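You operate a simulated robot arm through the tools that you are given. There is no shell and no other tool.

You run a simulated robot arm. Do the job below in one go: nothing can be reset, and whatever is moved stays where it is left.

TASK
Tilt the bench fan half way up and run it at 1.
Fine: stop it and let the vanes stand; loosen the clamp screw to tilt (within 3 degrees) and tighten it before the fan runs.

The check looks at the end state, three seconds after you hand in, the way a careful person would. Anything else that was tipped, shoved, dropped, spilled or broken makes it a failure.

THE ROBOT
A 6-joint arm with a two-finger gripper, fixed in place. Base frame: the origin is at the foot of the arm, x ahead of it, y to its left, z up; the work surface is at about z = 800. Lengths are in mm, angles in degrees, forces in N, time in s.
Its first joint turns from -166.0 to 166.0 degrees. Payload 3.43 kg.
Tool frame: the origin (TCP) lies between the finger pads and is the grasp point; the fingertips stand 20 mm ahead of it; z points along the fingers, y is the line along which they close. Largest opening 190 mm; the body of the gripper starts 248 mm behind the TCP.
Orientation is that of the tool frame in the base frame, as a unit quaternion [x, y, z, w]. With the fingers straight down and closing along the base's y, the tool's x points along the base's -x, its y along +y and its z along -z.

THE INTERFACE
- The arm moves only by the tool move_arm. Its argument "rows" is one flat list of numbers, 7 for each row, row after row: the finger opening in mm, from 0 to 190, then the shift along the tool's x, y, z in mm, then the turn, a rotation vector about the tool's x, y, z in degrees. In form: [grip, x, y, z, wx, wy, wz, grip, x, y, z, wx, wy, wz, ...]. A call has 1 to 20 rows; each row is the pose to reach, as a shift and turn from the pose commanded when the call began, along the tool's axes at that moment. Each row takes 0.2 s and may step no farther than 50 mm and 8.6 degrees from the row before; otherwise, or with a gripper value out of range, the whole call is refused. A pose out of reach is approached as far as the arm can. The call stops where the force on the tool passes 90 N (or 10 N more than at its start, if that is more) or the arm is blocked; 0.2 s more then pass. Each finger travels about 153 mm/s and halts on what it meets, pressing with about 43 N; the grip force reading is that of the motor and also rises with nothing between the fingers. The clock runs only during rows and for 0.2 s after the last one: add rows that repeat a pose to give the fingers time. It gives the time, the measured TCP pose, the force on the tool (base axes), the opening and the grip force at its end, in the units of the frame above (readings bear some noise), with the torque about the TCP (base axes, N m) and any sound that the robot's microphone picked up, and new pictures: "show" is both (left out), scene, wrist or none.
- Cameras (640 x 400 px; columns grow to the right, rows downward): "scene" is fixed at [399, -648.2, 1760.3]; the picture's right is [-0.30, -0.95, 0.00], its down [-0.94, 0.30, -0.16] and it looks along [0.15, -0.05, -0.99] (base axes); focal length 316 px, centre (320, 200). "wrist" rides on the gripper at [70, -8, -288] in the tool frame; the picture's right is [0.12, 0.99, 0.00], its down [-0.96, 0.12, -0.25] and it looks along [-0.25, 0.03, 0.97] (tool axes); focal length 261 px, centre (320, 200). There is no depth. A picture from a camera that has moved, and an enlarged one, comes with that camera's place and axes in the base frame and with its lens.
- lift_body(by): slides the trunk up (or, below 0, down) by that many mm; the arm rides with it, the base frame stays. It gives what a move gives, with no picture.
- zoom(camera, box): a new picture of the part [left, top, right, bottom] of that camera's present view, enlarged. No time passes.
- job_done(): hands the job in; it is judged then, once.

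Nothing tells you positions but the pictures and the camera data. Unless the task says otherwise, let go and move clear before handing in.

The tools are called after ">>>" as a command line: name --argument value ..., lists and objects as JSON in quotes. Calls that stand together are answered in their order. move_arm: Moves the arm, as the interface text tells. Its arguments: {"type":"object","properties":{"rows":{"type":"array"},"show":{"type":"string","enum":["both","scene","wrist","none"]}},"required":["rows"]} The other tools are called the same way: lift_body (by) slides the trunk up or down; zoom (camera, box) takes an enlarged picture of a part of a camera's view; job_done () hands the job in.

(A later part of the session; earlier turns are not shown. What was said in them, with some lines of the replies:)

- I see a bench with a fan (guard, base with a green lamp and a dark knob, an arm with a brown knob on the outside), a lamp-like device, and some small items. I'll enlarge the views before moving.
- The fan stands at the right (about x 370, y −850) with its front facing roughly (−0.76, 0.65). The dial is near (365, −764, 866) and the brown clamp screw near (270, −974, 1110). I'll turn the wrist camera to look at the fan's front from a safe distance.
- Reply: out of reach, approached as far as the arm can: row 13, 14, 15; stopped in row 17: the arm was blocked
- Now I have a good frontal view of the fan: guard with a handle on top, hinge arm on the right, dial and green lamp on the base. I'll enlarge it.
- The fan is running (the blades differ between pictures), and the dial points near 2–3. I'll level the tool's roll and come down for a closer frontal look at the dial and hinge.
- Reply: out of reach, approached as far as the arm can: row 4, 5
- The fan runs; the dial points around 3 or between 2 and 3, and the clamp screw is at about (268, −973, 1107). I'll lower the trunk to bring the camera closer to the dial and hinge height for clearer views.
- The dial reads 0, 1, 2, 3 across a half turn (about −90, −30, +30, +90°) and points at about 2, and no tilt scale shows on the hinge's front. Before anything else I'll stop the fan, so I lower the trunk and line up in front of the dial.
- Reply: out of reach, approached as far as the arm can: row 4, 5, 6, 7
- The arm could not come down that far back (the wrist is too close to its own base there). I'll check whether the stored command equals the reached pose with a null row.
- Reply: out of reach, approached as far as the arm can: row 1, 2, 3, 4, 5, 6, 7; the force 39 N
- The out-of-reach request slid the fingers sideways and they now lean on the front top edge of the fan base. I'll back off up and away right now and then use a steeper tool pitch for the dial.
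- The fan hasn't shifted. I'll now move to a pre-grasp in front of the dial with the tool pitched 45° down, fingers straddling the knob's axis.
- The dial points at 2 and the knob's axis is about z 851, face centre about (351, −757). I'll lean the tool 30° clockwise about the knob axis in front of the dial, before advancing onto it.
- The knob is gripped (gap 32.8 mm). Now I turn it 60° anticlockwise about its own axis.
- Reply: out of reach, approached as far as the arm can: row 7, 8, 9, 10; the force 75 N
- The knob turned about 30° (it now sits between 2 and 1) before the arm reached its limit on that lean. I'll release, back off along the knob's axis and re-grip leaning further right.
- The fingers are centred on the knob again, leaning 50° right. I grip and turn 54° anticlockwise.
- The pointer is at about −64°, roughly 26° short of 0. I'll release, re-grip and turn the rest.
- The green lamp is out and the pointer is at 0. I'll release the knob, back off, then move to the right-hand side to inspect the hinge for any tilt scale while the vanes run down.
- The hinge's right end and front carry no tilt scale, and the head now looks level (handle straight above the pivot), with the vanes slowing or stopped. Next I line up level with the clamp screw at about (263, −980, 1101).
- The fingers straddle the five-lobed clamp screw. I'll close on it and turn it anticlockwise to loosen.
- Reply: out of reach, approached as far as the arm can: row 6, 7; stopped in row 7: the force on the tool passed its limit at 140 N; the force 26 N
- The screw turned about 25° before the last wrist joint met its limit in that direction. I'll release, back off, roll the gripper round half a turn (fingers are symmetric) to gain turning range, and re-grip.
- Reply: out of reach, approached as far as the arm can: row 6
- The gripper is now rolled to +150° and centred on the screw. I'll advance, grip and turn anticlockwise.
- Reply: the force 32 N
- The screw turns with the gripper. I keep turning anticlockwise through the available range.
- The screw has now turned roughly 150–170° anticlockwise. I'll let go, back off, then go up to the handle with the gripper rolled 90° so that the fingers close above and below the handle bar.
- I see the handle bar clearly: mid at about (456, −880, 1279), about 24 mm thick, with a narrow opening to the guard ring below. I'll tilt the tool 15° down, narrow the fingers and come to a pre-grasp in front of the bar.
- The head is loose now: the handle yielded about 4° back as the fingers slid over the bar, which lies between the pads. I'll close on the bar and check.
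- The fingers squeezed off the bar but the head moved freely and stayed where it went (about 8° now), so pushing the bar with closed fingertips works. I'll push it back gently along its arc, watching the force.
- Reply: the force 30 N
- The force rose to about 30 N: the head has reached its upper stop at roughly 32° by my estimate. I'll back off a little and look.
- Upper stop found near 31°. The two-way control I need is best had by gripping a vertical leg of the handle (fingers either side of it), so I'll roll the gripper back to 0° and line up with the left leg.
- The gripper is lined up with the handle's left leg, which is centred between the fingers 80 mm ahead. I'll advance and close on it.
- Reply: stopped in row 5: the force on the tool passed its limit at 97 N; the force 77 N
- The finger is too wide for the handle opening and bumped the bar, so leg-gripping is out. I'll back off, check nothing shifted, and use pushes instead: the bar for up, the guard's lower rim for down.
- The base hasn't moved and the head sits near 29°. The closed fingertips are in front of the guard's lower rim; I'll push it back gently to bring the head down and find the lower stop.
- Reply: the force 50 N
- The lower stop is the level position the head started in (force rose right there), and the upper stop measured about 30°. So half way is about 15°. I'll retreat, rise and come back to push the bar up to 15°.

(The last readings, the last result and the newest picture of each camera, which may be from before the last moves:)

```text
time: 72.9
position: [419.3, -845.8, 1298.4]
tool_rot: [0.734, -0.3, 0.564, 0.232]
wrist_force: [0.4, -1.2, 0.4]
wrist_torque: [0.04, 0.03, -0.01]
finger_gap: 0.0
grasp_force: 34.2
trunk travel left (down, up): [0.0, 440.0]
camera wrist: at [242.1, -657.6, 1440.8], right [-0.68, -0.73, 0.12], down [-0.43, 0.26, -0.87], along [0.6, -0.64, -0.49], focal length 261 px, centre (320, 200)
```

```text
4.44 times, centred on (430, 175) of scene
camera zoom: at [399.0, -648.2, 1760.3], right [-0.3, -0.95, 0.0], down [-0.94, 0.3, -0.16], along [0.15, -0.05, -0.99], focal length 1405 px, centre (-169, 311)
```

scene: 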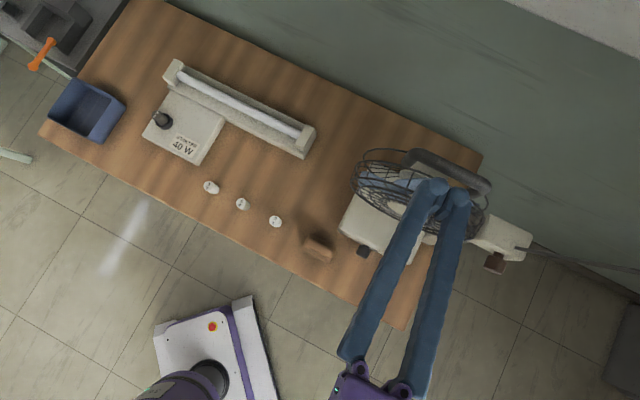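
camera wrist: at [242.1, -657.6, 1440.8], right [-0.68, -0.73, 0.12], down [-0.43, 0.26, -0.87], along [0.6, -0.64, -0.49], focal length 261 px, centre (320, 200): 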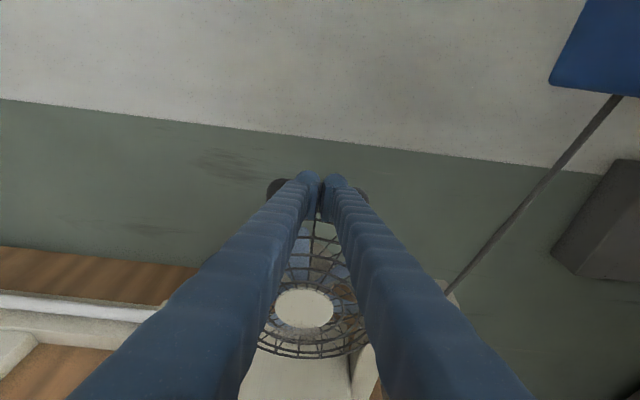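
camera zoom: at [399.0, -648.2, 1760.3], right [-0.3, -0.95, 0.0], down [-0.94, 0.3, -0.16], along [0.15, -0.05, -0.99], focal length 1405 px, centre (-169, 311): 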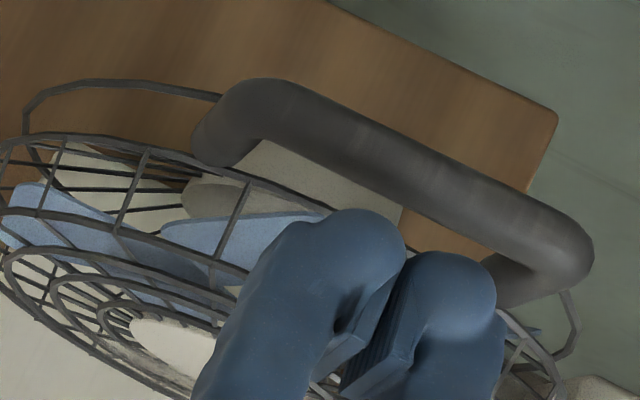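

>>> move_arm --rows '[0, 0, 0, 15, 0, 0, 0, 0, 0, 0, 30, 0, 0, 0, 0, 0, 0, 42, 0, 0, 0, 0, 0, 0, 52, 0, 0, 0, 0, 0, 0, 62, 0, 0, 0]' --show "none"

>>> zoom --camera "scene" --box '[360, 120, 500, 210]'

>>> zoom --camera "wrist" --box '[0, 0, 640, 400]'

```text
time: 74.1
position: [463.3, -890.3, 1282.0]
tool_rot: [0.734, -0.301, 0.562, 0.232]
wrist_force: [-0.1, 0.6, -0.1]
wrist_torque: [-0.01, -0.02, -0.02]
finger_gap: 0.0
grasp_force: 34.0
trunk travel left (down, up): [0.0, 440.0]
```

```text
4.44 times, centred on (430, 165) of scene
camera zoom: at [399.0, -648.2, 1760.3], right [-0.3, -0.95, 0.0], down [-0.94, 0.3, -0.16], along [0.15, -0.05, -0.99], focal length 1405 px, centre (-169, 356)
```

zoom: 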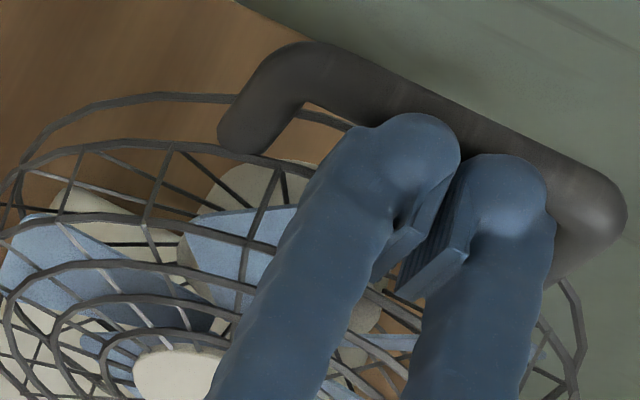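

```text
1.00 times, centred on (320, 200) of wrist (not enlarged: the box is as wide or as high as the picture)
camera zoom: at [284.1, -701.0, 1424.8], right [-0.68, -0.73, 0.12], down [-0.43, 0.26, -0.87], along [0.6, -0.64, -0.49], focal length 261 px, centre (320, 200)
```

zoom: 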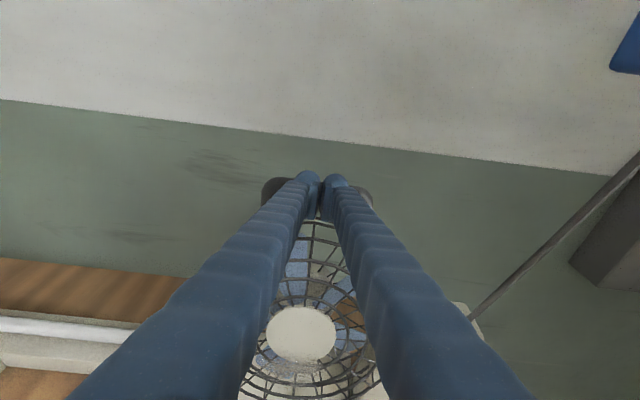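

Measured against both stops the head is at about 12.5°. I'll nudge it about 2.5° further, then retreat and check the angle from a clear view.

>>> move_arm --rows '[0, 1, 0, 3.8, 0, 0, 0, 0, 2, 0, 7.5, 0, 0, 0, 0, 2, 0, -15, 0, 0, 0, 0, 2, 0, -45, 0, 0, 0, 0, 2, 0, -80, 0, 0, 0]' --show "both"

>>> zoom --camera "scene" --box '[360, 130, 500, 220]'

>>> zoom --camera "scene" --box '[360, 100, 500, 190]'

```text
time: 75.3
position: [408.6, -833.2, 1305.4]
tool_rot: [0.733, -0.302, 0.562, 0.233]
wrist_force: [0.0, -0.6, 0.7]
wrist_torque: [0.0, 0.02, 0.01]
finger_gap: 0.2
grasp_force: 33.8
trunk travel left (down, up): [0.0, 440.0]
camera wrist: at [230.5, -645.7, 1447.7], right [-0.68, -0.73, 0.12], down [-0.43, 0.26, -0.87], along [0.6, -0.64, -0.49], focal length 261 px, centre (320, 200)
```

scene: 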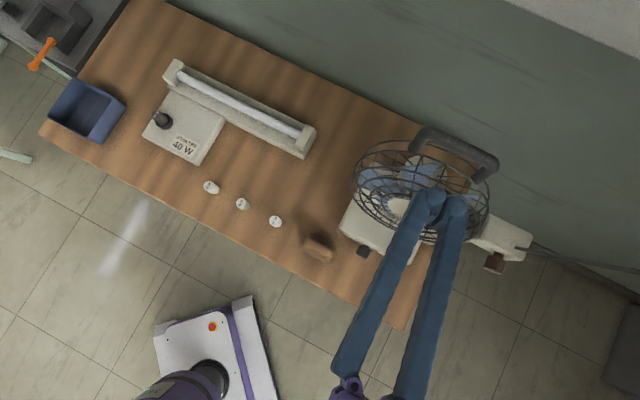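
wrist: 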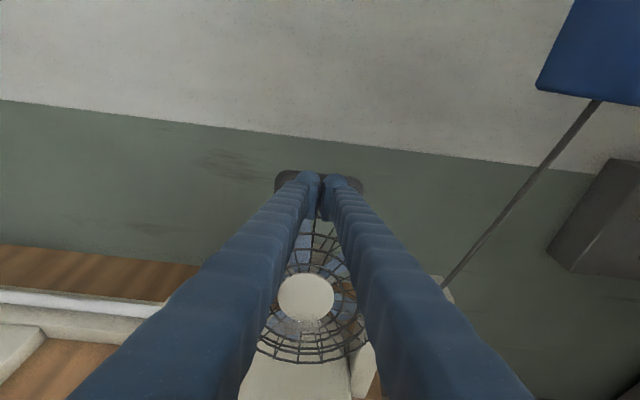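

```text
4.44 times, centred on (430, 175) of scene
camera zoom: at [399.0, -648.2, 1760.3], right [-0.3, -0.95, 0.0], down [-0.94, 0.3, -0.16], along [0.15, -0.05, -0.99], focal length 1405 px, centre (-169, 311)
```

zoom: 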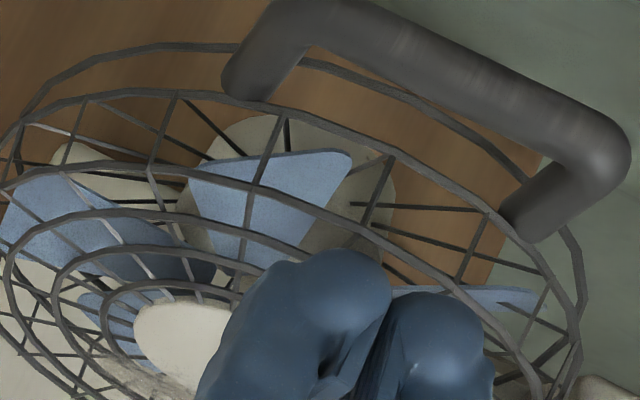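

```text
4.44 times, centred on (430, 145) of scene
camera zoom: at [399.0, -648.2, 1760.3], right [-0.3, -0.95, 0.0], down [-0.94, 0.3, -0.16], along [0.15, -0.05, -0.99], focal length 1405 px, centre (-169, 444)
```

zoom: 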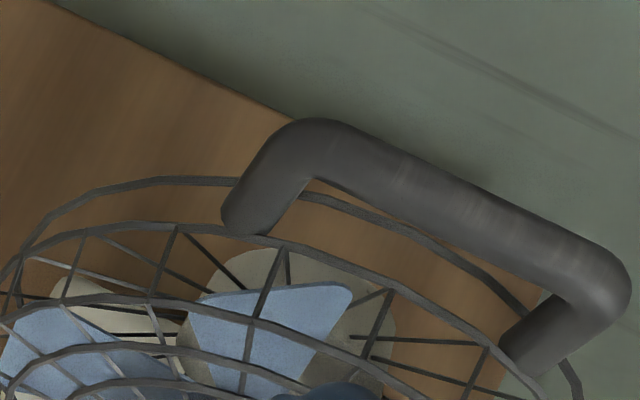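

The head reads about 14–15° from the scene view. I'll give it one last small nudge (under 1°) to centre it on 15°, then retreat.

>>> move_arm --rows '[0, 0, 0, 40, 0, 0, 0, 0, 0, 0, 75, 0, 0, 0, 0, 0, 0, 85, 0, 0, 0, 0, 0, 0, 89.8, 0, 0, 0, 0, 0, 0, 89.8, 0, 0, 0, 0, 0, 0, 70, 0, 0, 0, 0, 0, 0, 35, 0, 0, 0, 0, 0, 0, 0, 0, 0, 0]' --show "scene"

>>> zoom --camera "scene" --box '[360, 100, 500, 190]'

```text
time: 77.1
position: [404.8, -837.2, 1303.6]
tool_rot: [0.734, -0.301, 0.563, 0.232]
wrist_force: [0.6, 0.3, -0.1]
wrist_torque: [-0.02, 0.01, 0.01]
finger_gap: 0.0
grasp_force: 34.4
trunk travel left (down, up): [0.0, 440.0]
```

scene: 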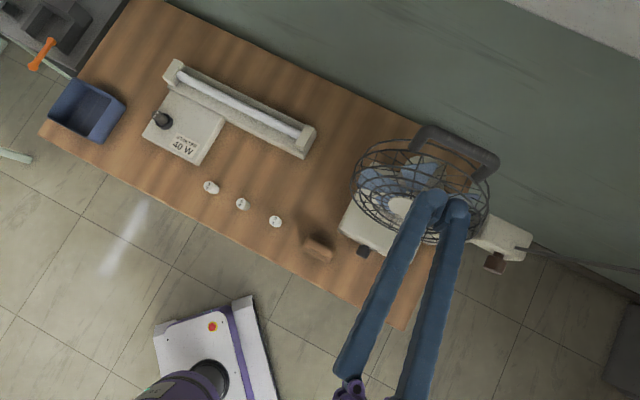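

```text
4.44 times, centred on (430, 145) of scene
camera zoom: at [399.0, -648.2, 1760.3], right [-0.3, -0.95, 0.0], down [-0.94, 0.3, -0.16], along [0.15, -0.05, -0.99], focal length 1405 px, centre (-169, 444)
```

zoom: 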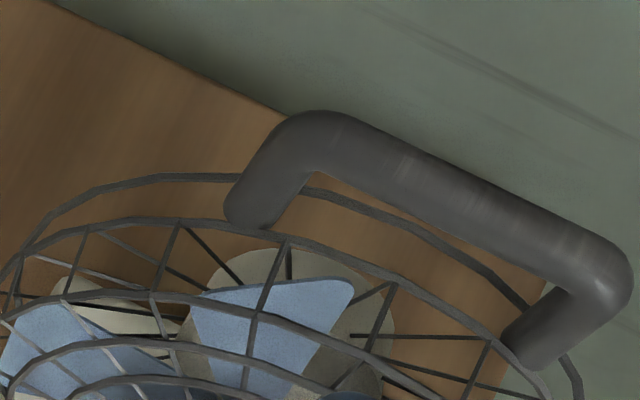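

The head stands at about 15°. Now I go back to the clamp screw to tighten it before anything runs.

>>> move_arm --rows '[0, -10.3, 0, -38.6, 0, 0, 0, 0, -20.7, 0, -77.3, 0, 0, 0, 0, -48, 28.6, -67.2, -0.28, 2.14, -2.14, 0, -75.4, 57.3, -57, -0.56, 4.29, -4.29, 0, -102.7, 85.9, -46.9, -0.84, 6.43, -6.43, 20, -130, 114.6, -36.8, -1.12, 8.57, -8.57, 40, -157.4, 143.2, -26.7, -1.4, 10.7, -10.7, 62, -184.7, 171.9, -16.5, -1.68, 12.86, -12.86, 62, -212, 200.5, -6.4, -1.96, 15, -15, 62, -212, 200.5, -6.4, -1.96, 15, -15]' --show "both"

>>> zoom --camera "wrist" --box '[230, 130, 390, 230]'

>>> zoom --camera "scene" --box '[360, 100, 500, 190]'

```text
time: 79.3
position: [224.5, -938.0, 1101.2]
tool_rot: [0.682, -0.181, 0.614, 0.353]
wrist_force: [0.3, -0.2, -0.6]
wrist_torque: [-0.11, -0.08, 0.11]
finger_gap: 62.1
grasp_force: 0.0
trunk travel left (down, up): [0.0, 440.0]
camera wrist: at [37.6, -717.8, 1167.1], right [-0.65, -0.66, 0.37], down [-0.43, -0.09, -0.9], along [0.63, -0.75, -0.23], focal length 261 px, centre (320, 200)
```

scene: 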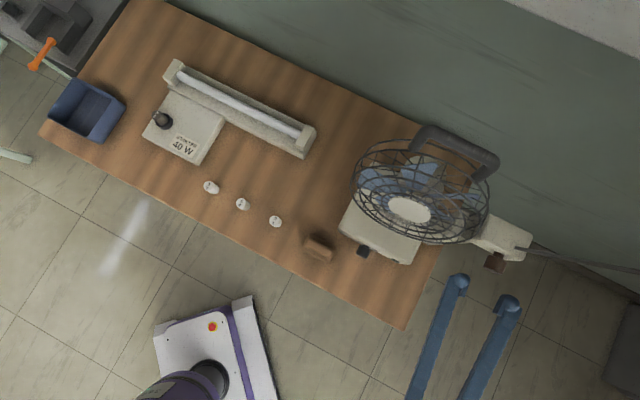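
wrist: 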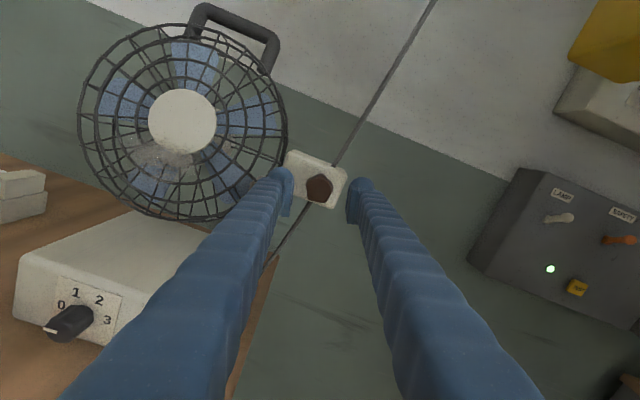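

```text
4.00 times, centred on (310, 180) of wrist
camera zoom: at [37.6, -717.8, 1167.1], right [-0.65, -0.66, 0.37], down [-0.43, -0.09, -0.9], along [0.63, -0.75, -0.23], focal length 1043 px, centre (360, 280)
```

zoom: 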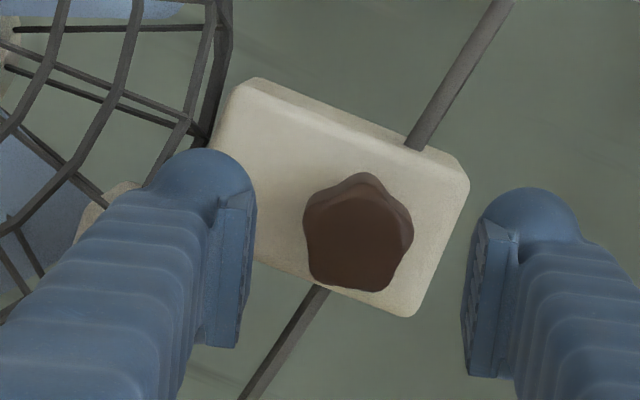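

```text
4.44 times, centred on (430, 145) of scene
camera zoom: at [399.0, -648.2, 1760.3], right [-0.3, -0.95, 0.0], down [-0.94, 0.3, -0.16], along [0.15, -0.05, -0.99], focal length 1405 px, centre (-169, 444)
```

zoom: 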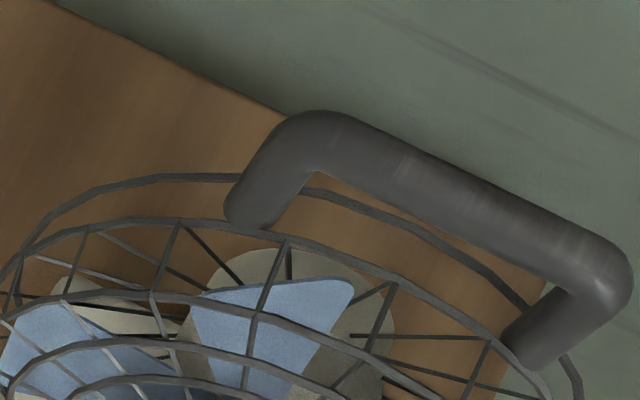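

>>> move_arm --rows '[62, -1, 1.5, 16, 0, 0, 0, 62, -1, 1.5, 32, 0, 0, 0, 62, -1, 1.5, 48, 0, 0, 0, 62, -1, 1.5, 61.6, 0, 0, 0, 62, -1, 1.5, 61.6, 0, 0, 0, 0, -1, 1.5, 61.6, 0, 0, 0, 0, -1, 1.5, 61.6, 0, 0, 0, 0, -1, 1.5, 61.6, 0, 0, 6, 0, -1, 1.5, 61.6, 0, 0, 12, 0, -1, 1.5, 61.6, 0, 0, 18, 0, -1, 1.5, 61.6, 0, 0, 24, 0, -1, 1.5, 61.6, 0, 0, 30, 0, -1, 1.5, 61.6, 0, 0, 36, 0, -1, 1.5, 61.6, 0, 0, 42, 0, -1, 1.5, 61.6, 0, 0, 48]' --show "wrist"

>>> zoom --camera "wrist" --box '[230, 130, 390, 230]'

```text
time: 82.5
position: [266.2, -981.0, 1102.4]
tool_rot: [0.55, -0.444, 0.704, 0.072]
wrist_force: [4.5, -24.5, -2.0]
wrist_torque: [-0.21, -0.17, -0.31]
finger_gap: 34.6
grasp_force: 44.9
trunk travel left (down, up): [0.0, 440.0]
camera wrist: at [39.7, -801.9, 1165.4], right [-0.63, -0.64, -0.44], down [0.13, 0.48, -0.87], along [0.77, -0.6, -0.22], focal length 261 px, centre (320, 200)
```

wrist: 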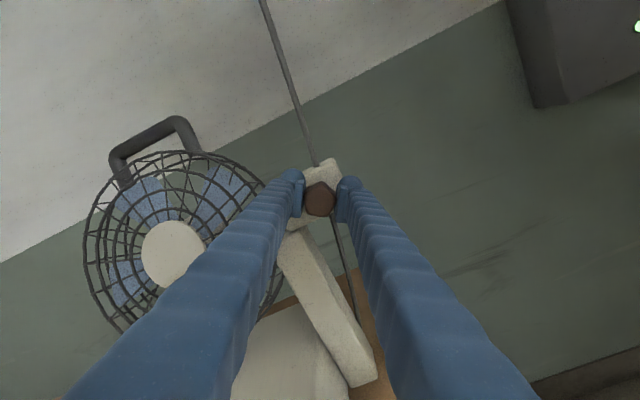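

```text
4.00 times, centred on (310, 180) of wrist
camera zoom: at [39.7, -801.9, 1165.4], right [-0.63, -0.64, -0.44], down [0.13, 0.48, -0.87], along [0.77, -0.6, -0.22], focal length 1043 px, centre (360, 280)
```

zoom: 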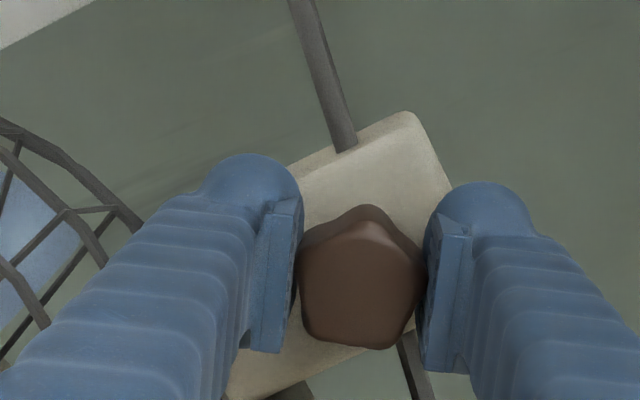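

>>> move_arm --rows '[0, 0, 0, 0, 0, 0, 6, 0, 0, 0, 0, 0, 0, 12, 0, 0, 0, 0, 0, 0, 18, 0, 0, 0, 0, 0, 0, 24, 0, 0, 0, 0, 0, 0, 30, 0, 0, 0, 0, 0, 0, 36, 0, 0, 0, 0, 0, 0, 42, 0, 0, 0, 0, 0, 0, 48, 0, 0, 0, 0, 0, 0, 54, 0, 0, 0, 0, 0, 0, 60]' --show "wrist"

>>> zoom --camera "wrist" --box '[230, 130, 390, 230]'

```text
time: 84.7
position: [264.1, -981.6, 1100.0]
tool_rot: [-0.254, 0.658, -0.646, 0.29]
wrist_force: [-15.7, -11.9, -9.1]
wrist_torque: [0.04, 0.07, -0.4]
finger_gap: 34.6
grasp_force: 45.1
trunk travel left (down, up): [0.0, 440.0]
camera wrist: at [11.2, -829.8, 1104.5], right [-0.05, -0.05, -1.0], down [0.5, 0.86, -0.06], along [0.86, -0.51, -0.02], focal length 261 px, centre (320, 200)
```

wrist: 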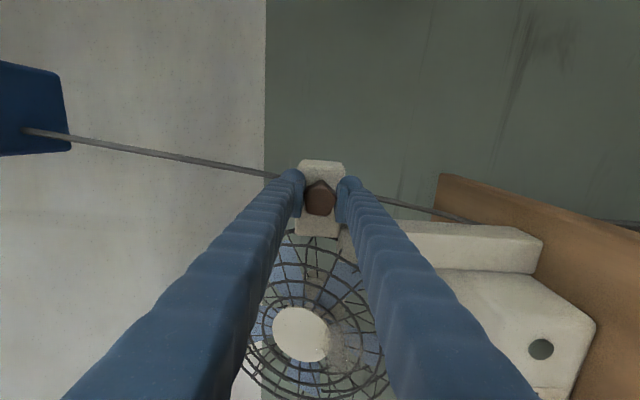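

```text
4.00 times, centred on (310, 180) of wrist
camera zoom: at [11.2, -829.8, 1104.5], right [-0.05, -0.05, -1.0], down [0.5, 0.86, -0.06], along [0.86, -0.51, -0.02], focal length 1043 px, centre (360, 280)
```

zoom: 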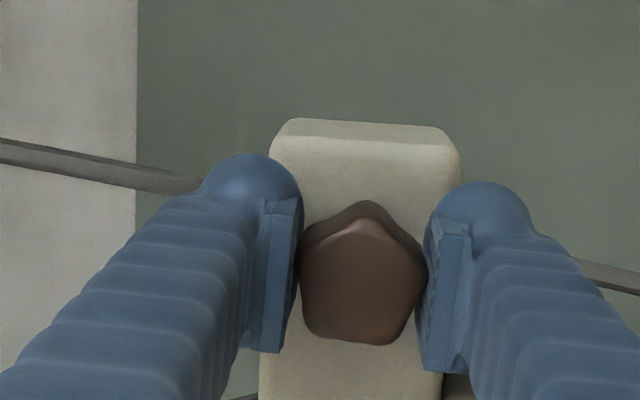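

>>> move_arm --rows '[0, 0, 0, 0, 0, 0, 6, 0, 0, 0, 0, 0, 0, 12, 0, 0, 0, 0, 0, 0, 18, 0, 0, 0, 0, 0, 0, 24, 0, 0, 0, 0, 0, 0, 30, 0, 0, 0, 0, 0, 0, 36, 0, 0, 0, 0, 0, 0, 42, 0, 0, 0, 0, 0, 0, 48, 0, 0, 0, 0, 0, 0, 54]' --show "wrist"

>>> zoom --camera "wrist" --box '[230, 130, 390, 230]'

```text
time: 86.7
position: [270.2, -980.0, 1101.9]
tool_rot: [0.07, 0.702, -0.445, 0.552]
wrist_force: [6.7, 1.4, -8.0]
wrist_torque: [-0.68, 0.61, 0.13]
finger_gap: 34.7
grasp_force: 44.6
trunk travel left (down, up): [0.0, 440.0]
camera wrist: at [31.8, -810.9, 1047.7], right [0.54, 0.54, -0.64], down [0.26, 0.62, 0.74], along [0.8, -0.57, 0.19], focal length 261 px, centre (320, 200)
```

wrist: 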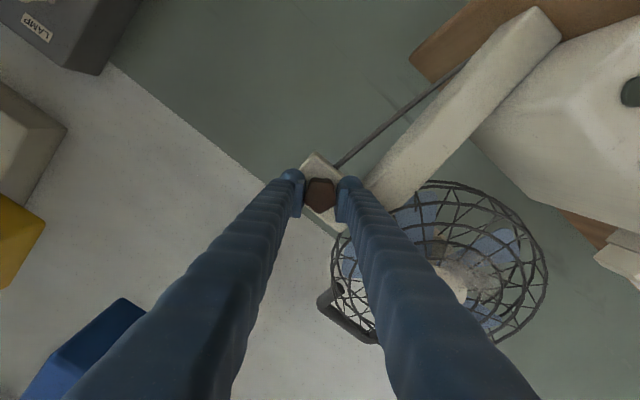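

```text
4.00 times, centred on (310, 180) of wrist
camera zoom: at [31.8, -810.9, 1047.7], right [0.54, 0.54, -0.64], down [0.26, 0.62, 0.74], along [0.8, -0.57, 0.19], focal length 1043 px, centre (360, 280)
```

zoom: 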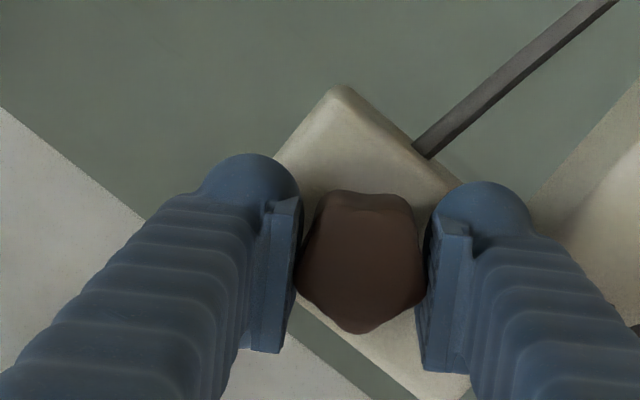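

The screw ran up and the gripper slipped one flat with about 0.9 N·m resisting, and the star's orientation is back to where it was when tight. I'll try a little more clockwise to confirm it is hard against its end.

>>> move_arm --rows '[0, 0, 0, 0, 0, 0, 5, 0, 0, 0, 0, 0, 0, 10, 0, 0, 0, 0, 0, 0, 14]' --show "wrist"

>>> zoom --camera "wrist" --box '[230, 130, 390, 230]'

```text
time: 87.5
position: [266.8, -979.5, 1103.2]
tool_rot: [0.155, 0.689, -0.374, 0.602]
wrist_force: [2.4, 2.2, -3.3]
wrist_torque: [-0.31, 0.21, 0.02]
finger_gap: 34.6
grasp_force: 45.1
trunk travel left (down, up): [0.0, 440.0]
camera wrist: at [41.5, -800.7, 1038.4], right [0.63, 0.64, -0.44], down [0.12, 0.48, 0.87], along [0.77, -0.6, 0.23], focal length 261 px, centre (320, 200)
```

wrist: 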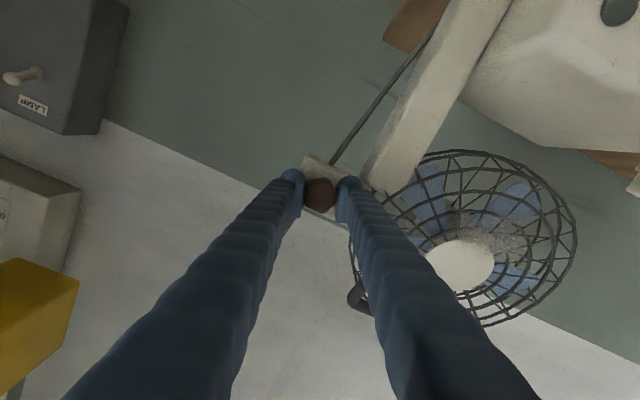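

```text
4.00 times, centred on (310, 180) of wrist
camera zoom: at [41.5, -800.7, 1038.4], right [0.63, 0.64, -0.44], down [0.12, 0.48, 0.87], along [0.77, -0.6, 0.23], focal length 1043 px, centre (360, 280)
```

zoom: 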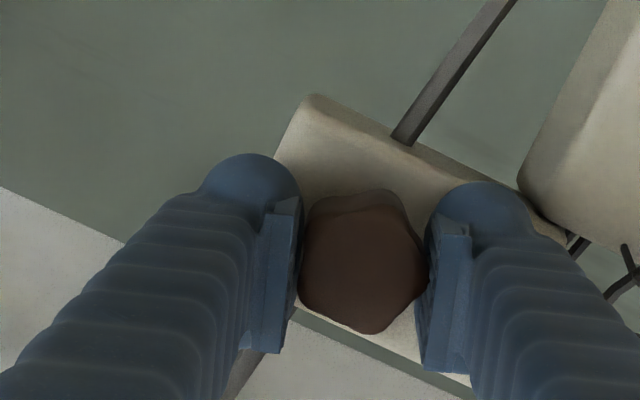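

The screw no longer moves while the gripper slips on it: it is tight. I'll release it and back away, then roll the gripper back for the dial.

>>> move_arm --rows '[62, 0, 0, 0, 0, 0, 0, 62, 0, 0, 0, 0, 0, 0, 62, 0, 0, -16, 0, 0, 0, 62, 0, 0, -32, 0, 0, 0, 62, 0, 0, -48, 0, 0, 0, 62, 0, 0, -66, 0, 0, 0]' --show "scene"

>>> zoom --camera "scene" --box '[360, 100, 500, 190]'

```text
time: 88.9
position: [218.5, -932.6, 1102.7]
tool_rot: [0.155, 0.689, -0.374, 0.601]
wrist_force: [0.6, -0.2, 0.2]
wrist_torque: [-0.02, -0.05, 0.0]
finger_gap: 61.9
grasp_force: 0.1
trunk travel left (down, up): [0.0, 440.0]
```

scene: 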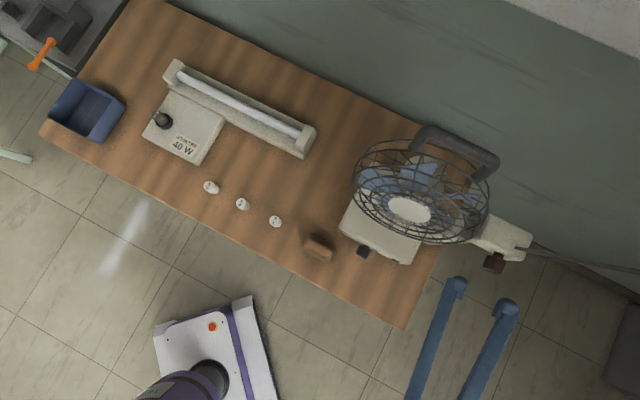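

```text
4.44 times, centred on (430, 145) of scene
camera zoom: at [399.0, -648.2, 1760.3], right [-0.3, -0.95, 0.0], down [-0.94, 0.3, -0.16], along [0.15, -0.05, -0.99], focal length 1405 px, centre (-169, 444)
```

zoom: 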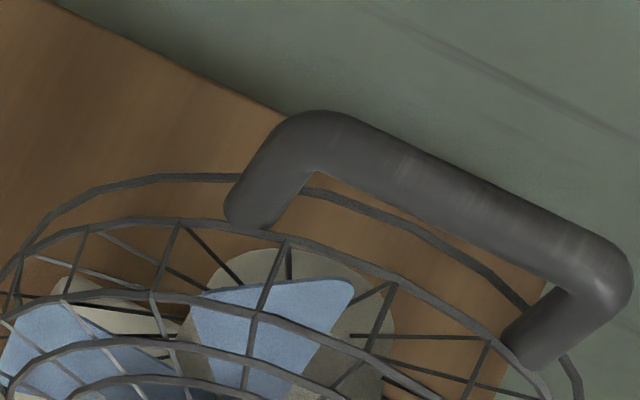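

>>> move_arm --rows '[60, 0, 0, 0, 0, 0, -8.4, 60, 0, 0, 0, 0, 0, -16.8, 60, 0, 0, 0, 0, 0, -25.2, 60, 0, 0, 0, 0, 0, -33.6, 60, 0, 0, 0, 0, 0, -42, 60, 0, 0, 0, 0, 0, -50.4, 60, 0, 0, 0, 0, 0, -58.8, 60, 0, 0, 0, 0, 0, -67.2, 60, 0, 0, 0, 0, 0, -75.6, 60, 0, 0, 0, 0, 0, -84, 60, 0, 0, 0, 0, 0, -92.4, 60, 0, 0, 0, 0, 0, -100.8, 60, 0, 0, 0, 0, 0, -109.2, 60, 0, 0, 0, 0, 0, -117.6, 60, 0, 0, 0, 0, 0, -126, 60, 0, 0, 0, 0, 0, -134.4, 60, 0, 0, 0, 0, 0, -142.8, 60, 0, 0, 0, 0, 0, -151.2, 60, 0, 0, 0, 0, 0, -158.5]' --show "wrist"

>>> zoom --camera "wrist" --box '[60, 20, 380, 220]'

```text
time: 92.9
position: [220.6, -932.7, 1102.5]
tool_rot: [0.648, -0.281, 0.66, 0.257]
wrist_force: [-0.3, -0.6, 0.7]
wrist_torque: [0.01, 0.01, 0.03]
finger_gap: 60.2
grasp_force: 0.1
trunk travel left (down, up): [0.0, 440.0]
camera wrist: at [19.3, -727.6, 1172.2], right [-0.7, -0.71, 0.08], down [-0.23, 0.12, -0.97], along [0.68, -0.7, -0.24], focal length 261 px, centre (320, 200)
```

wrist: 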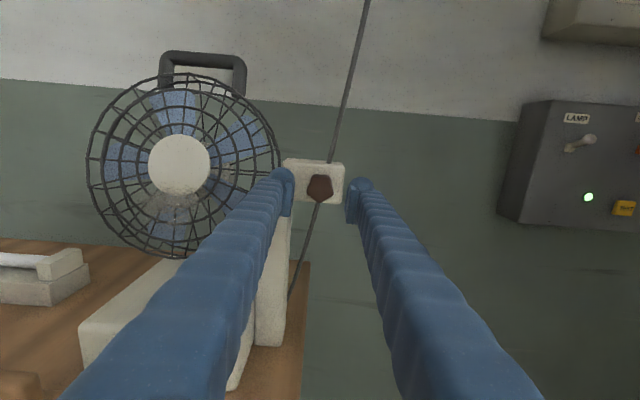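

```text
2.00 times, centred on (220, 120) of wrist
camera zoom: at [19.3, -727.6, 1172.2], right [-0.7, -0.71, 0.08], down [-0.23, 0.12, -0.97], along [0.68, -0.7, -0.24], focal length 521 px, centre (520, 360)
```

zoom: 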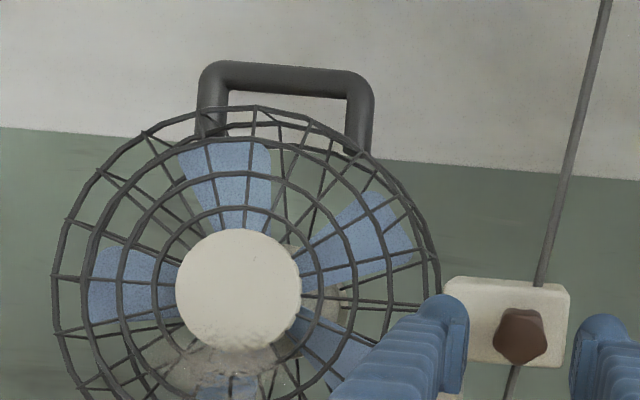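

>>> move_arm --rows '[60, -22.6, -26.3, -13.8, -0.1, -5.6, -0.3, 60, -45.1, -52.6, -27.7, -0.2, -11.3, -0.5, 60, -67.7, -78.9, -41.5, -0.3, -16.9, -0.8, 60, -90.3, -105.3, -55.3, -0.4, -22.6, -1.1, 60, -112.8, -131.6, -69.1, -0.4, -28.2, -1.3, 60, -135.4, -157.9, -83, -0.5, -33.8, -1.6, 60, -157.9, -184.2, -96.8, -0.6, -39.5, -1.8, 60, -180.5, -210.5, -110.6, -0.7, -45.1, -2.1]' --show "both"

>>> zoom --camera "wrist" --box '[240, 90, 400, 190]'

```text
time: 94.7
position: [296.5, -700.0, 930.6]
tool_rot: [0.855, -0.35, 0.354, 0.143]
wrist_force: [-1.4, 0.1, 0.0]
wrist_torque: [0.01, -0.05, 0.04]
finger_gap: 60.1
grasp_force: 0.0
trunk travel left (down, up): [0.0, 440.0]
camera wrist: at [192.9, -586.6, 1183.4], right [-0.64, -0.77, 0.08], down [-0.69, 0.52, -0.51], along [0.35, -0.38, -0.86], focal length 261 px, centre (320, 200)
```

scene: 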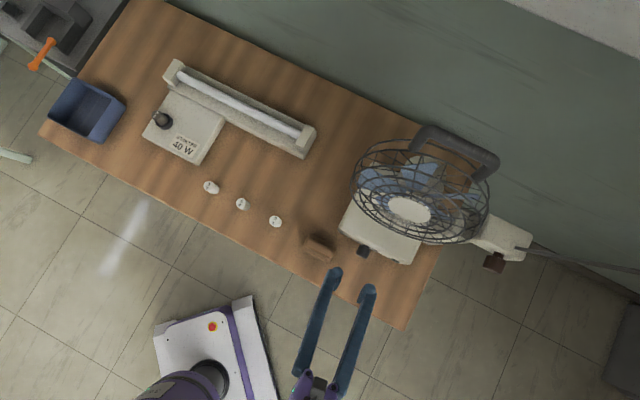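
wrist: 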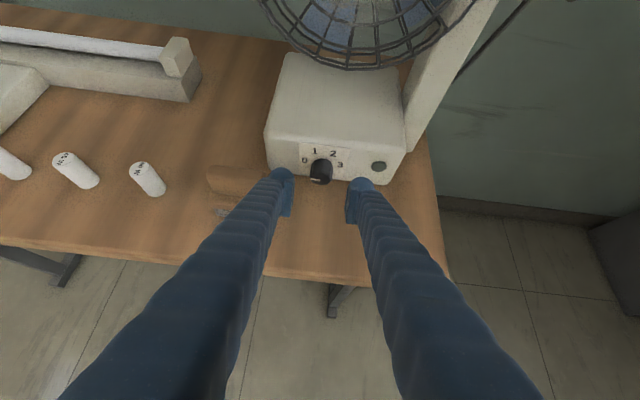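

```text
4.00 times, centred on (320, 140) of wrist
camera zoom: at [192.9, -586.6, 1183.4], right [-0.64, -0.77, 0.08], down [-0.69, 0.52, -0.51], along [0.35, -0.38, -0.86], focal length 1043 px, centre (320, 440)
```

zoom: 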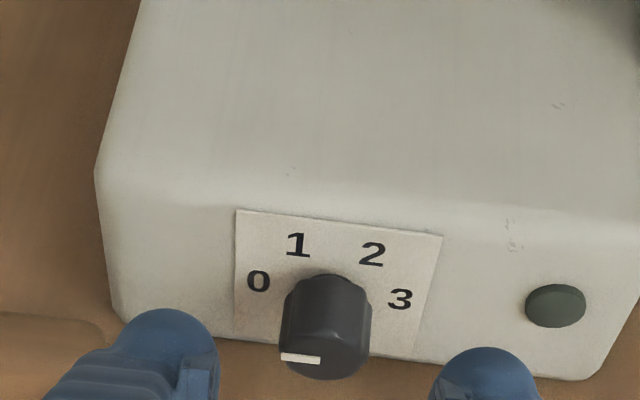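

>>> move_arm --rows '[50, -11.5, 0.7, 25.3, 0, 0, 0, 50, -23, 1.3, 50.6, 0, 0, 0, 50, -34.5, 2, 75.9, 0, 0, 0, 50, -24.1, 2, 86.3, 0, 0, 0, 50, -13.8, 1.7, 96.6, 0, 0, 0, 50, -3.4, 1.5, 107, 0, 0, 0]' --show "wrist"

>>> zoom --camera "wrist" --box '[240, 110, 400, 210]'

>>> zoom --camera "scene" --box '[290, 220, 410, 300]'

```text
time: 96.1
position: [346.9, -752.6, 852.9]
tool_rot: [0.855, -0.35, 0.355, 0.144]
wrist_force: [0.6, 0.1, 0.2]
wrist_torque: [-0.04, 0.0, -0.02]
finger_gap: 49.9
grasp_force: 0.1
trunk travel left (down, up): [0.0, 440.0]
camera wrist: at [242.9, -638.5, 1106.1], right [-0.64, -0.77, 0.08], down [-0.69, 0.52, -0.51], along [0.35, -0.38, -0.86], focal length 261 px, centre (320, 200)
```

wrist: 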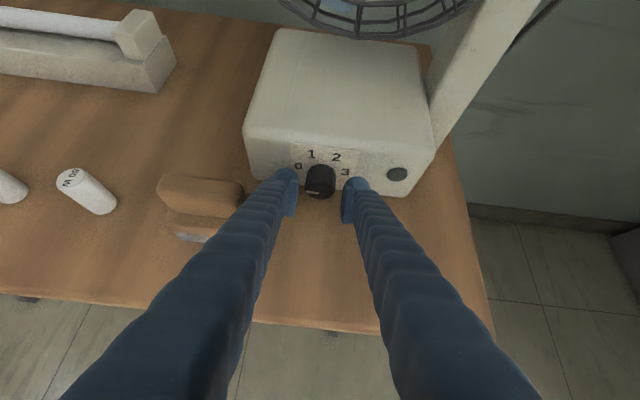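

```text
4.00 times, centred on (320, 160) of wrist
camera zoom: at [242.9, -638.5, 1106.1], right [-0.64, -0.77, 0.08], down [-0.69, 0.52, -0.51], along [0.35, -0.38, -0.86], focal length 1043 px, centre (320, 360)
```

zoom: 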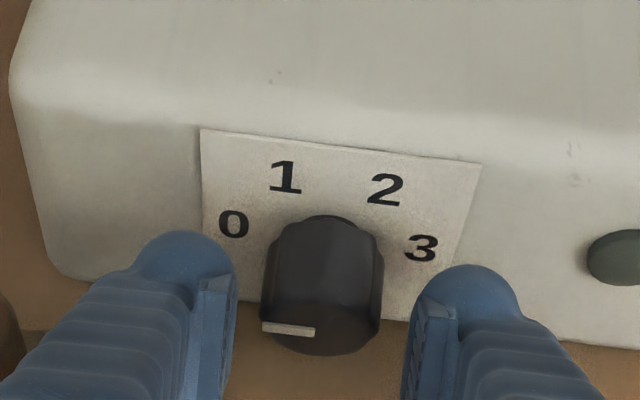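

```text
5.00 times, centred on (350, 260) of scene
camera zoom: at [399.0, -648.2, 1760.3], right [-0.3, -0.95, 0.0], down [-0.94, 0.3, -0.16], along [0.15, -0.05, -0.99], focal length 1581 px, centre (170, -100)
```

zoom: 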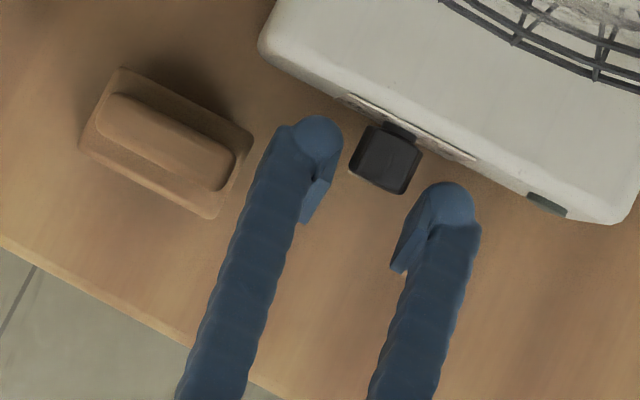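

The fingers straddle the dial, which stands at 0. I grip and turn it clockwise, 50° first.

>>> move_arm --rows '[0, 0, 0, 0, 0, 0, 0, 0, 0, 0, 0, 0, 0, 0, 0, 0, 0, 0, 4.24, 0, 4.24, 0, 0, 0, 0, 8.49, 0, 8.49, 0, 0, 0, 0, 12.73, 0, 12.73, 0, 0, 0, 0, 16.97, 0, 16.97, 0, 0, 0, 0, 21.2, 0, 21.2, 0, 0, 0, 0, 25.46, 0, 25.46, 0, 0, 0, 0, 29.7, 0, 29.7, 0, 0, 0, 0, 33.2, 0, 33.2, 0, 0, 0, 0, 35.4, 0, 35.4]' --show "wrist"

>>> zoom --camera "wrist" --box '[240, 110, 400, 210]'

```text
time: 98.5
position: [346.4, -752.7, 853.4]
tool_rot: [0.713, -0.466, 0.469, -0.232]
wrist_force: [7.3, 32.3, 3.9]
wrist_torque: [0.06, 0.07, 0.77]
finger_gap: 32.5
grasp_force: 44.7
trunk travel left (down, up): [0.0, 440.0]
camera wrist: at [105.1, -779.5, 1021.0], right [-0.43, -0.56, -0.71], down [-0.39, 0.82, -0.41], along [0.81, 0.1, -0.57], focal length 261 px, centre (320, 200)
```

wrist: 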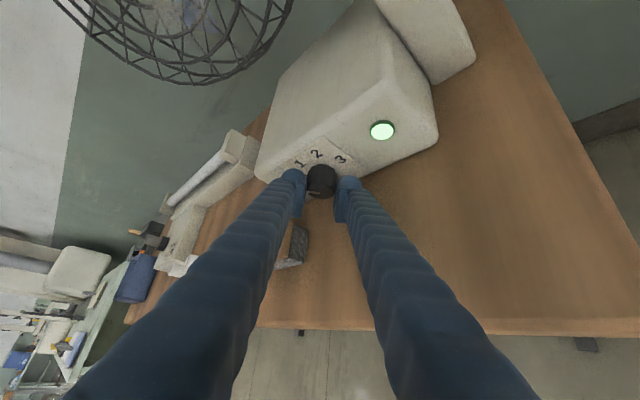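

```text
4.00 times, centred on (320, 160) of wrist
camera zoom: at [105.1, -779.5, 1021.0], right [-0.43, -0.56, -0.71], down [-0.39, 0.82, -0.41], along [0.81, 0.1, -0.57], focal length 1043 px, centre (320, 360)
```

zoom: 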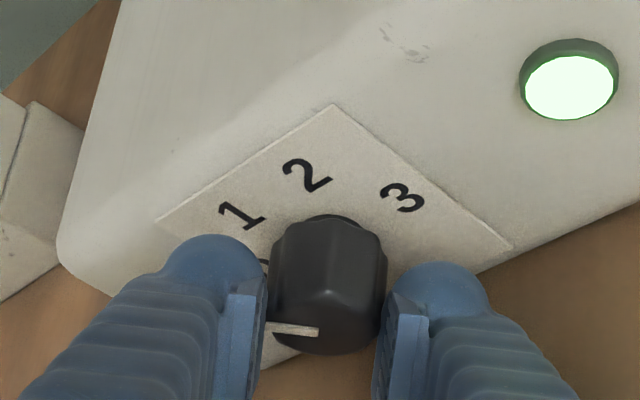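

The lamp is on; the pointer is about 10° short of 1. I'll turn a little more.

>>> move_arm --rows '[0, 0, 0, 0, 2.5, 0, 2.5, 0, 0, 0, 0, 5, 0, 5, 0, 0, 0, 0, 7.4, 0, 7.4]' --show "wrist"

>>> zoom --camera "wrist" --box '[240, 110, 400, 210]'

```text
time: 99.3
position: [345.7, -753.7, 853.2]
tool_rot: [0.665, -0.479, 0.485, -0.306]
wrist_force: [4.7, 22.8, 14.1]
wrist_torque: [-0.08, -0.07, 0.72]
finger_gap: 32.5
grasp_force: 44.8
trunk travel left (down, up): [0.0, 440.0]
camera wrist: at [84.1, -799.9, 984.9], right [-0.33, -0.46, -0.82], down [-0.34, 0.87, -0.35], along [0.88, 0.16, -0.44], focal length 261 px, centre (320, 200)
```

wrist: 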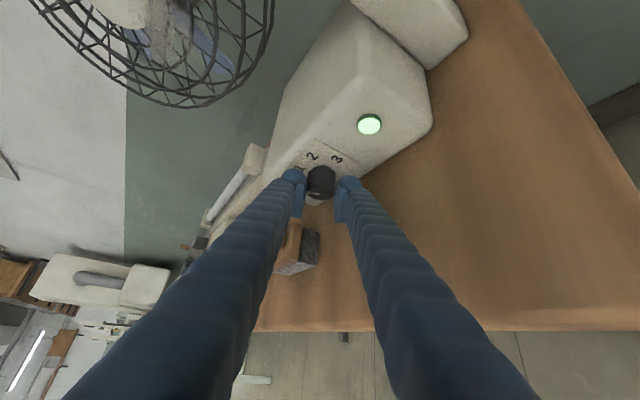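

```text
4.00 times, centred on (320, 160) of wrist
camera zoom: at [84.1, -799.9, 984.9], right [-0.33, -0.46, -0.82], down [-0.34, 0.87, -0.35], along [0.88, 0.16, -0.44], focal length 1043 px, centre (320, 360)
```

zoom: 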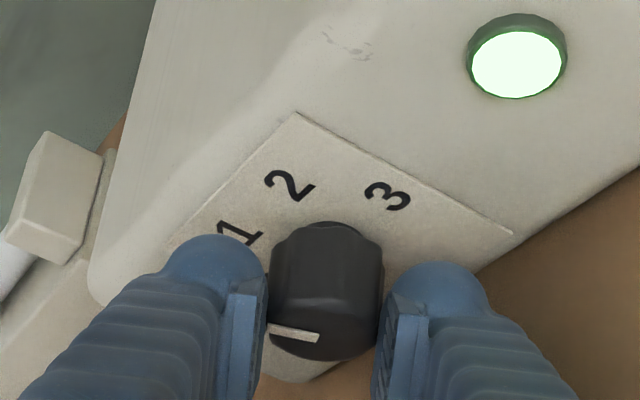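

>>> move_arm --rows '[46, 0, 0, 0, 0, 0, 0, 46, 0, 0, 0, 0, 0, 0, 46, -10, 0, -10, 0, 0, 0, 46, -20, 0, -20, 0, 0, 0, 46, -31, 0, -31, -4, 0, -4, 46, -31, 0, -31, -9, 0, -9, 46, -31, 0, -31, -14, 0, -14, 46, -31, 0, -31, -19, 0, -19, 46, -31, 0, -31, -24, 0, -24, 46, -31, 0, -31, -29, 0, -29, 46, -31, 0, -31, -34, 0, -34, 46, -31, 0, -31, -39, 0, -39, 46, -31, 0, -31, -42.5, 0, -42.5]' --show "both"

>>> zoom --camera "wrist" --box '[240, 100, 400, 200]'

```text
time: 102.1
position: [314.3, -724.0, 851.3]
tool_rot: [0.855, -0.35, 0.356, 0.141]
wrist_force: [0.5, 0.8, -0.3]
wrist_torque: [0.02, -0.01, -0.01]
finger_gap: 46.0
grasp_force: 0.2
trunk travel left (down, up): [0.0, 440.0]
camera wrist: at [209.4, -611.0, 1105.1], right [-0.64, -0.77, 0.08], down [-0.69, 0.52, -0.51], along [0.35, -0.37, -0.86], focal length 261 px, centre (320, 200)
```

scene: 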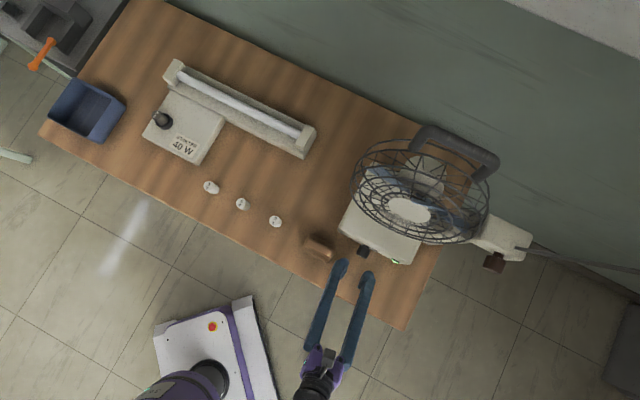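
wrist: 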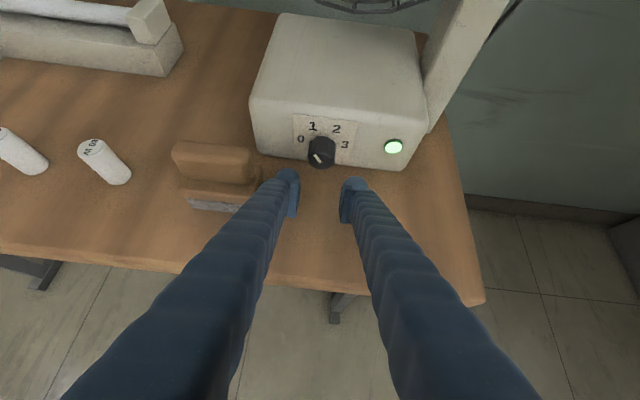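

```text
4.00 times, centred on (320, 150) of wrist
camera zoom: at [209.4, -611.0, 1105.1], right [-0.64, -0.77, 0.08], down [-0.69, 0.52, -0.51], along [0.35, -0.37, -0.86], focal length 1043 px, centre (320, 400)
```

zoom: 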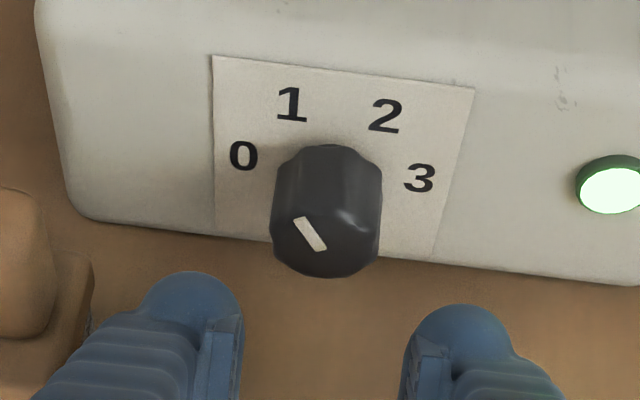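

The pointer now stands squarely at 1 (mirror image of where it stood at 2) and the green lamp is lit. I'll move the arm clear and check the final state.

>>> move_arm --rows '[60, 0, 0, -30, 0, 0, 0, 60, 0, 0, -60, 0, 0, 0, 60, 0, 0, -100, 0, 0, 0]' --show "both"

>>> lift_body --by 250

>>> zoom --camera "scene" --box '[360, 100, 500, 190]'

>>> zoom --camera "wrist" --box '[200, 0, 520, 200]'

>>> zoom --camera "scene" --box '[0, 0, 640, 400]'

```text
time: 102.9
position: [264.3, -670.9, 921.8]
tool_rot: [0.854, -0.352, 0.356, 0.14]
wrist_force: [0.1, 0.2, 0.2]
wrist_torque: [0.05, -0.03, 0.04]
finger_gap: 60.0
grasp_force: 0.0
trunk travel left (down, up): [0.0, 440.0]
camera wrist: at [159.0, -559.1, 1175.4], right [-0.64, -0.77, 0.07], down [-0.69, 0.52, -0.51], along [0.35, -0.37, -0.86], focal length 261 px, centre (320, 200)
```

scene: 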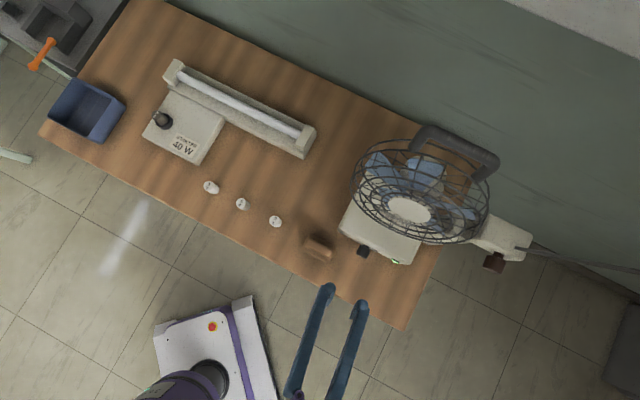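
wrist: 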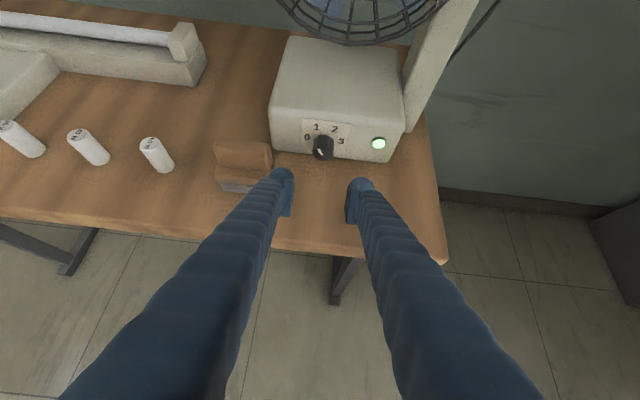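

```text
time: 105.5
position: [264.9, -670.3, 1171.4]
tool_rot: [0.854, -0.352, 0.357, 0.14]
wrist_force: [0.1, 0.0, 0.2]
wrist_torque: [-0.02, 0.0, 0.01]
finger_gap: 60.3
grasp_force: 0.2
trunk travel left (down, up): [-250.0, 190.0]
```

```text
4.44 times, centred on (430, 145) of scene
camera zoom: at [399.0, -648.2, 1760.3], right [-0.3, -0.95, 0.0], down [-0.94, 0.3, -0.16], along [0.15, -0.05, -0.99], focal length 1405 px, centre (-169, 444)
```

zoom: 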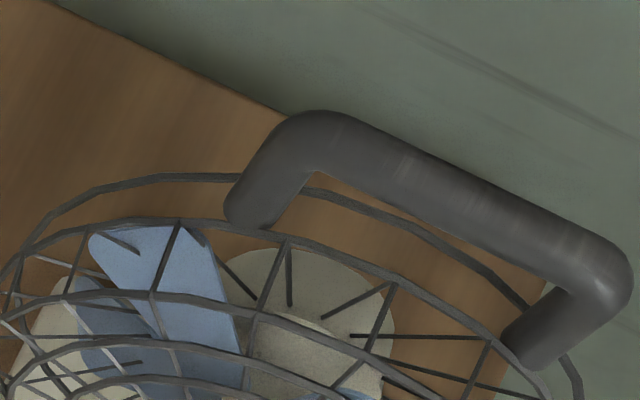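

```text
2.00 times, centred on (360, 100) of wrist
camera zoom: at [158.8, -558.7, 1425.6], right [-0.64, -0.77, 0.07], down [-0.69, 0.52, -0.51], along [0.35, -0.37, -0.86], focal length 521 px, centre (240, 400)
```

zoom: 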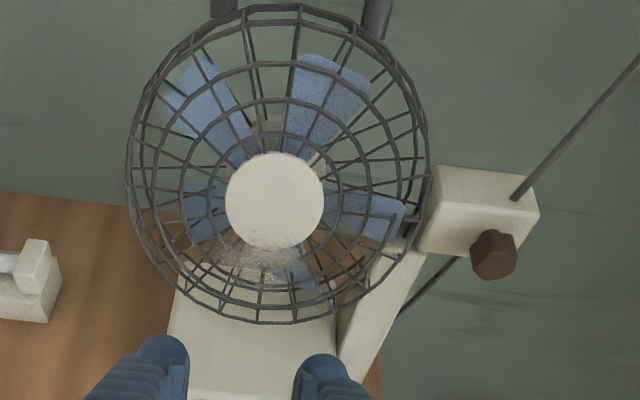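

```text
1.00 times, centred on (320, 200) of scene (not enlarged: the box is as wide or as high as the picture)
camera zoom: at [399.0, -648.2, 1760.3], right [-0.3, -0.95, 0.0], down [-0.94, 0.3, -0.16], along [0.15, -0.05, -0.99], focal length 316 px, centre (320, 200)
```

zoom: 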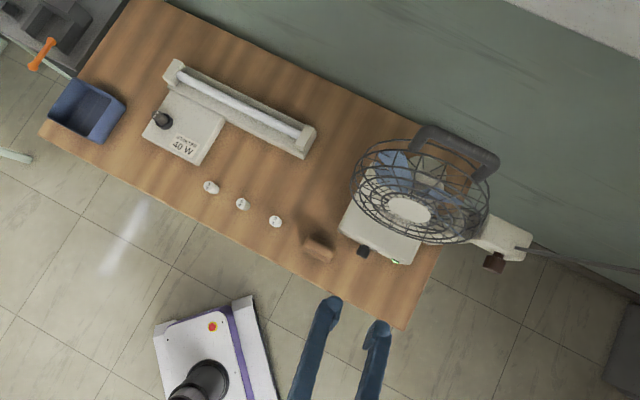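

The fan runs with the lamp lit and the dial at 1. The head is still at about 15°, half way between its stops. The clamp screw is tight, nothing else on the bench has moved and the arm is clear, so I'm handing in.

>>> job_done

```text
The job is handed in.
```

The bench fan is tilted to about 15°, half way up, and running at 1, and I've handed the job in. I don't have the result of the check.

- **Stopping:** I turned the dial from 2 to 0, the lamp went out, and the vanes were still before I touched the head.
- **Tilt:** there was no tilt scale on the faces of the hinge I could see, so I took "half way up" as the middle of its travel. I pushed the head to both stops. The lower stop is level and the upper is about 30°. I estimate the angle is good to about 1°.
- **Clamp:** I loosened the screw to tilt the head, then tightened it again before the fan ran. The gripper slipped on it without moving it further, so it is hard against its end.
- **Running:** the dial now points at 1, the green lamp is lit and the vanes are turning.

Several pushes and bumps were firm: against the fan base, the dial, the guard and the handle, and up to about 140 N at the clamp screw. The last pictures show no shift in the base or anything else on the bench, and the arm is clear.
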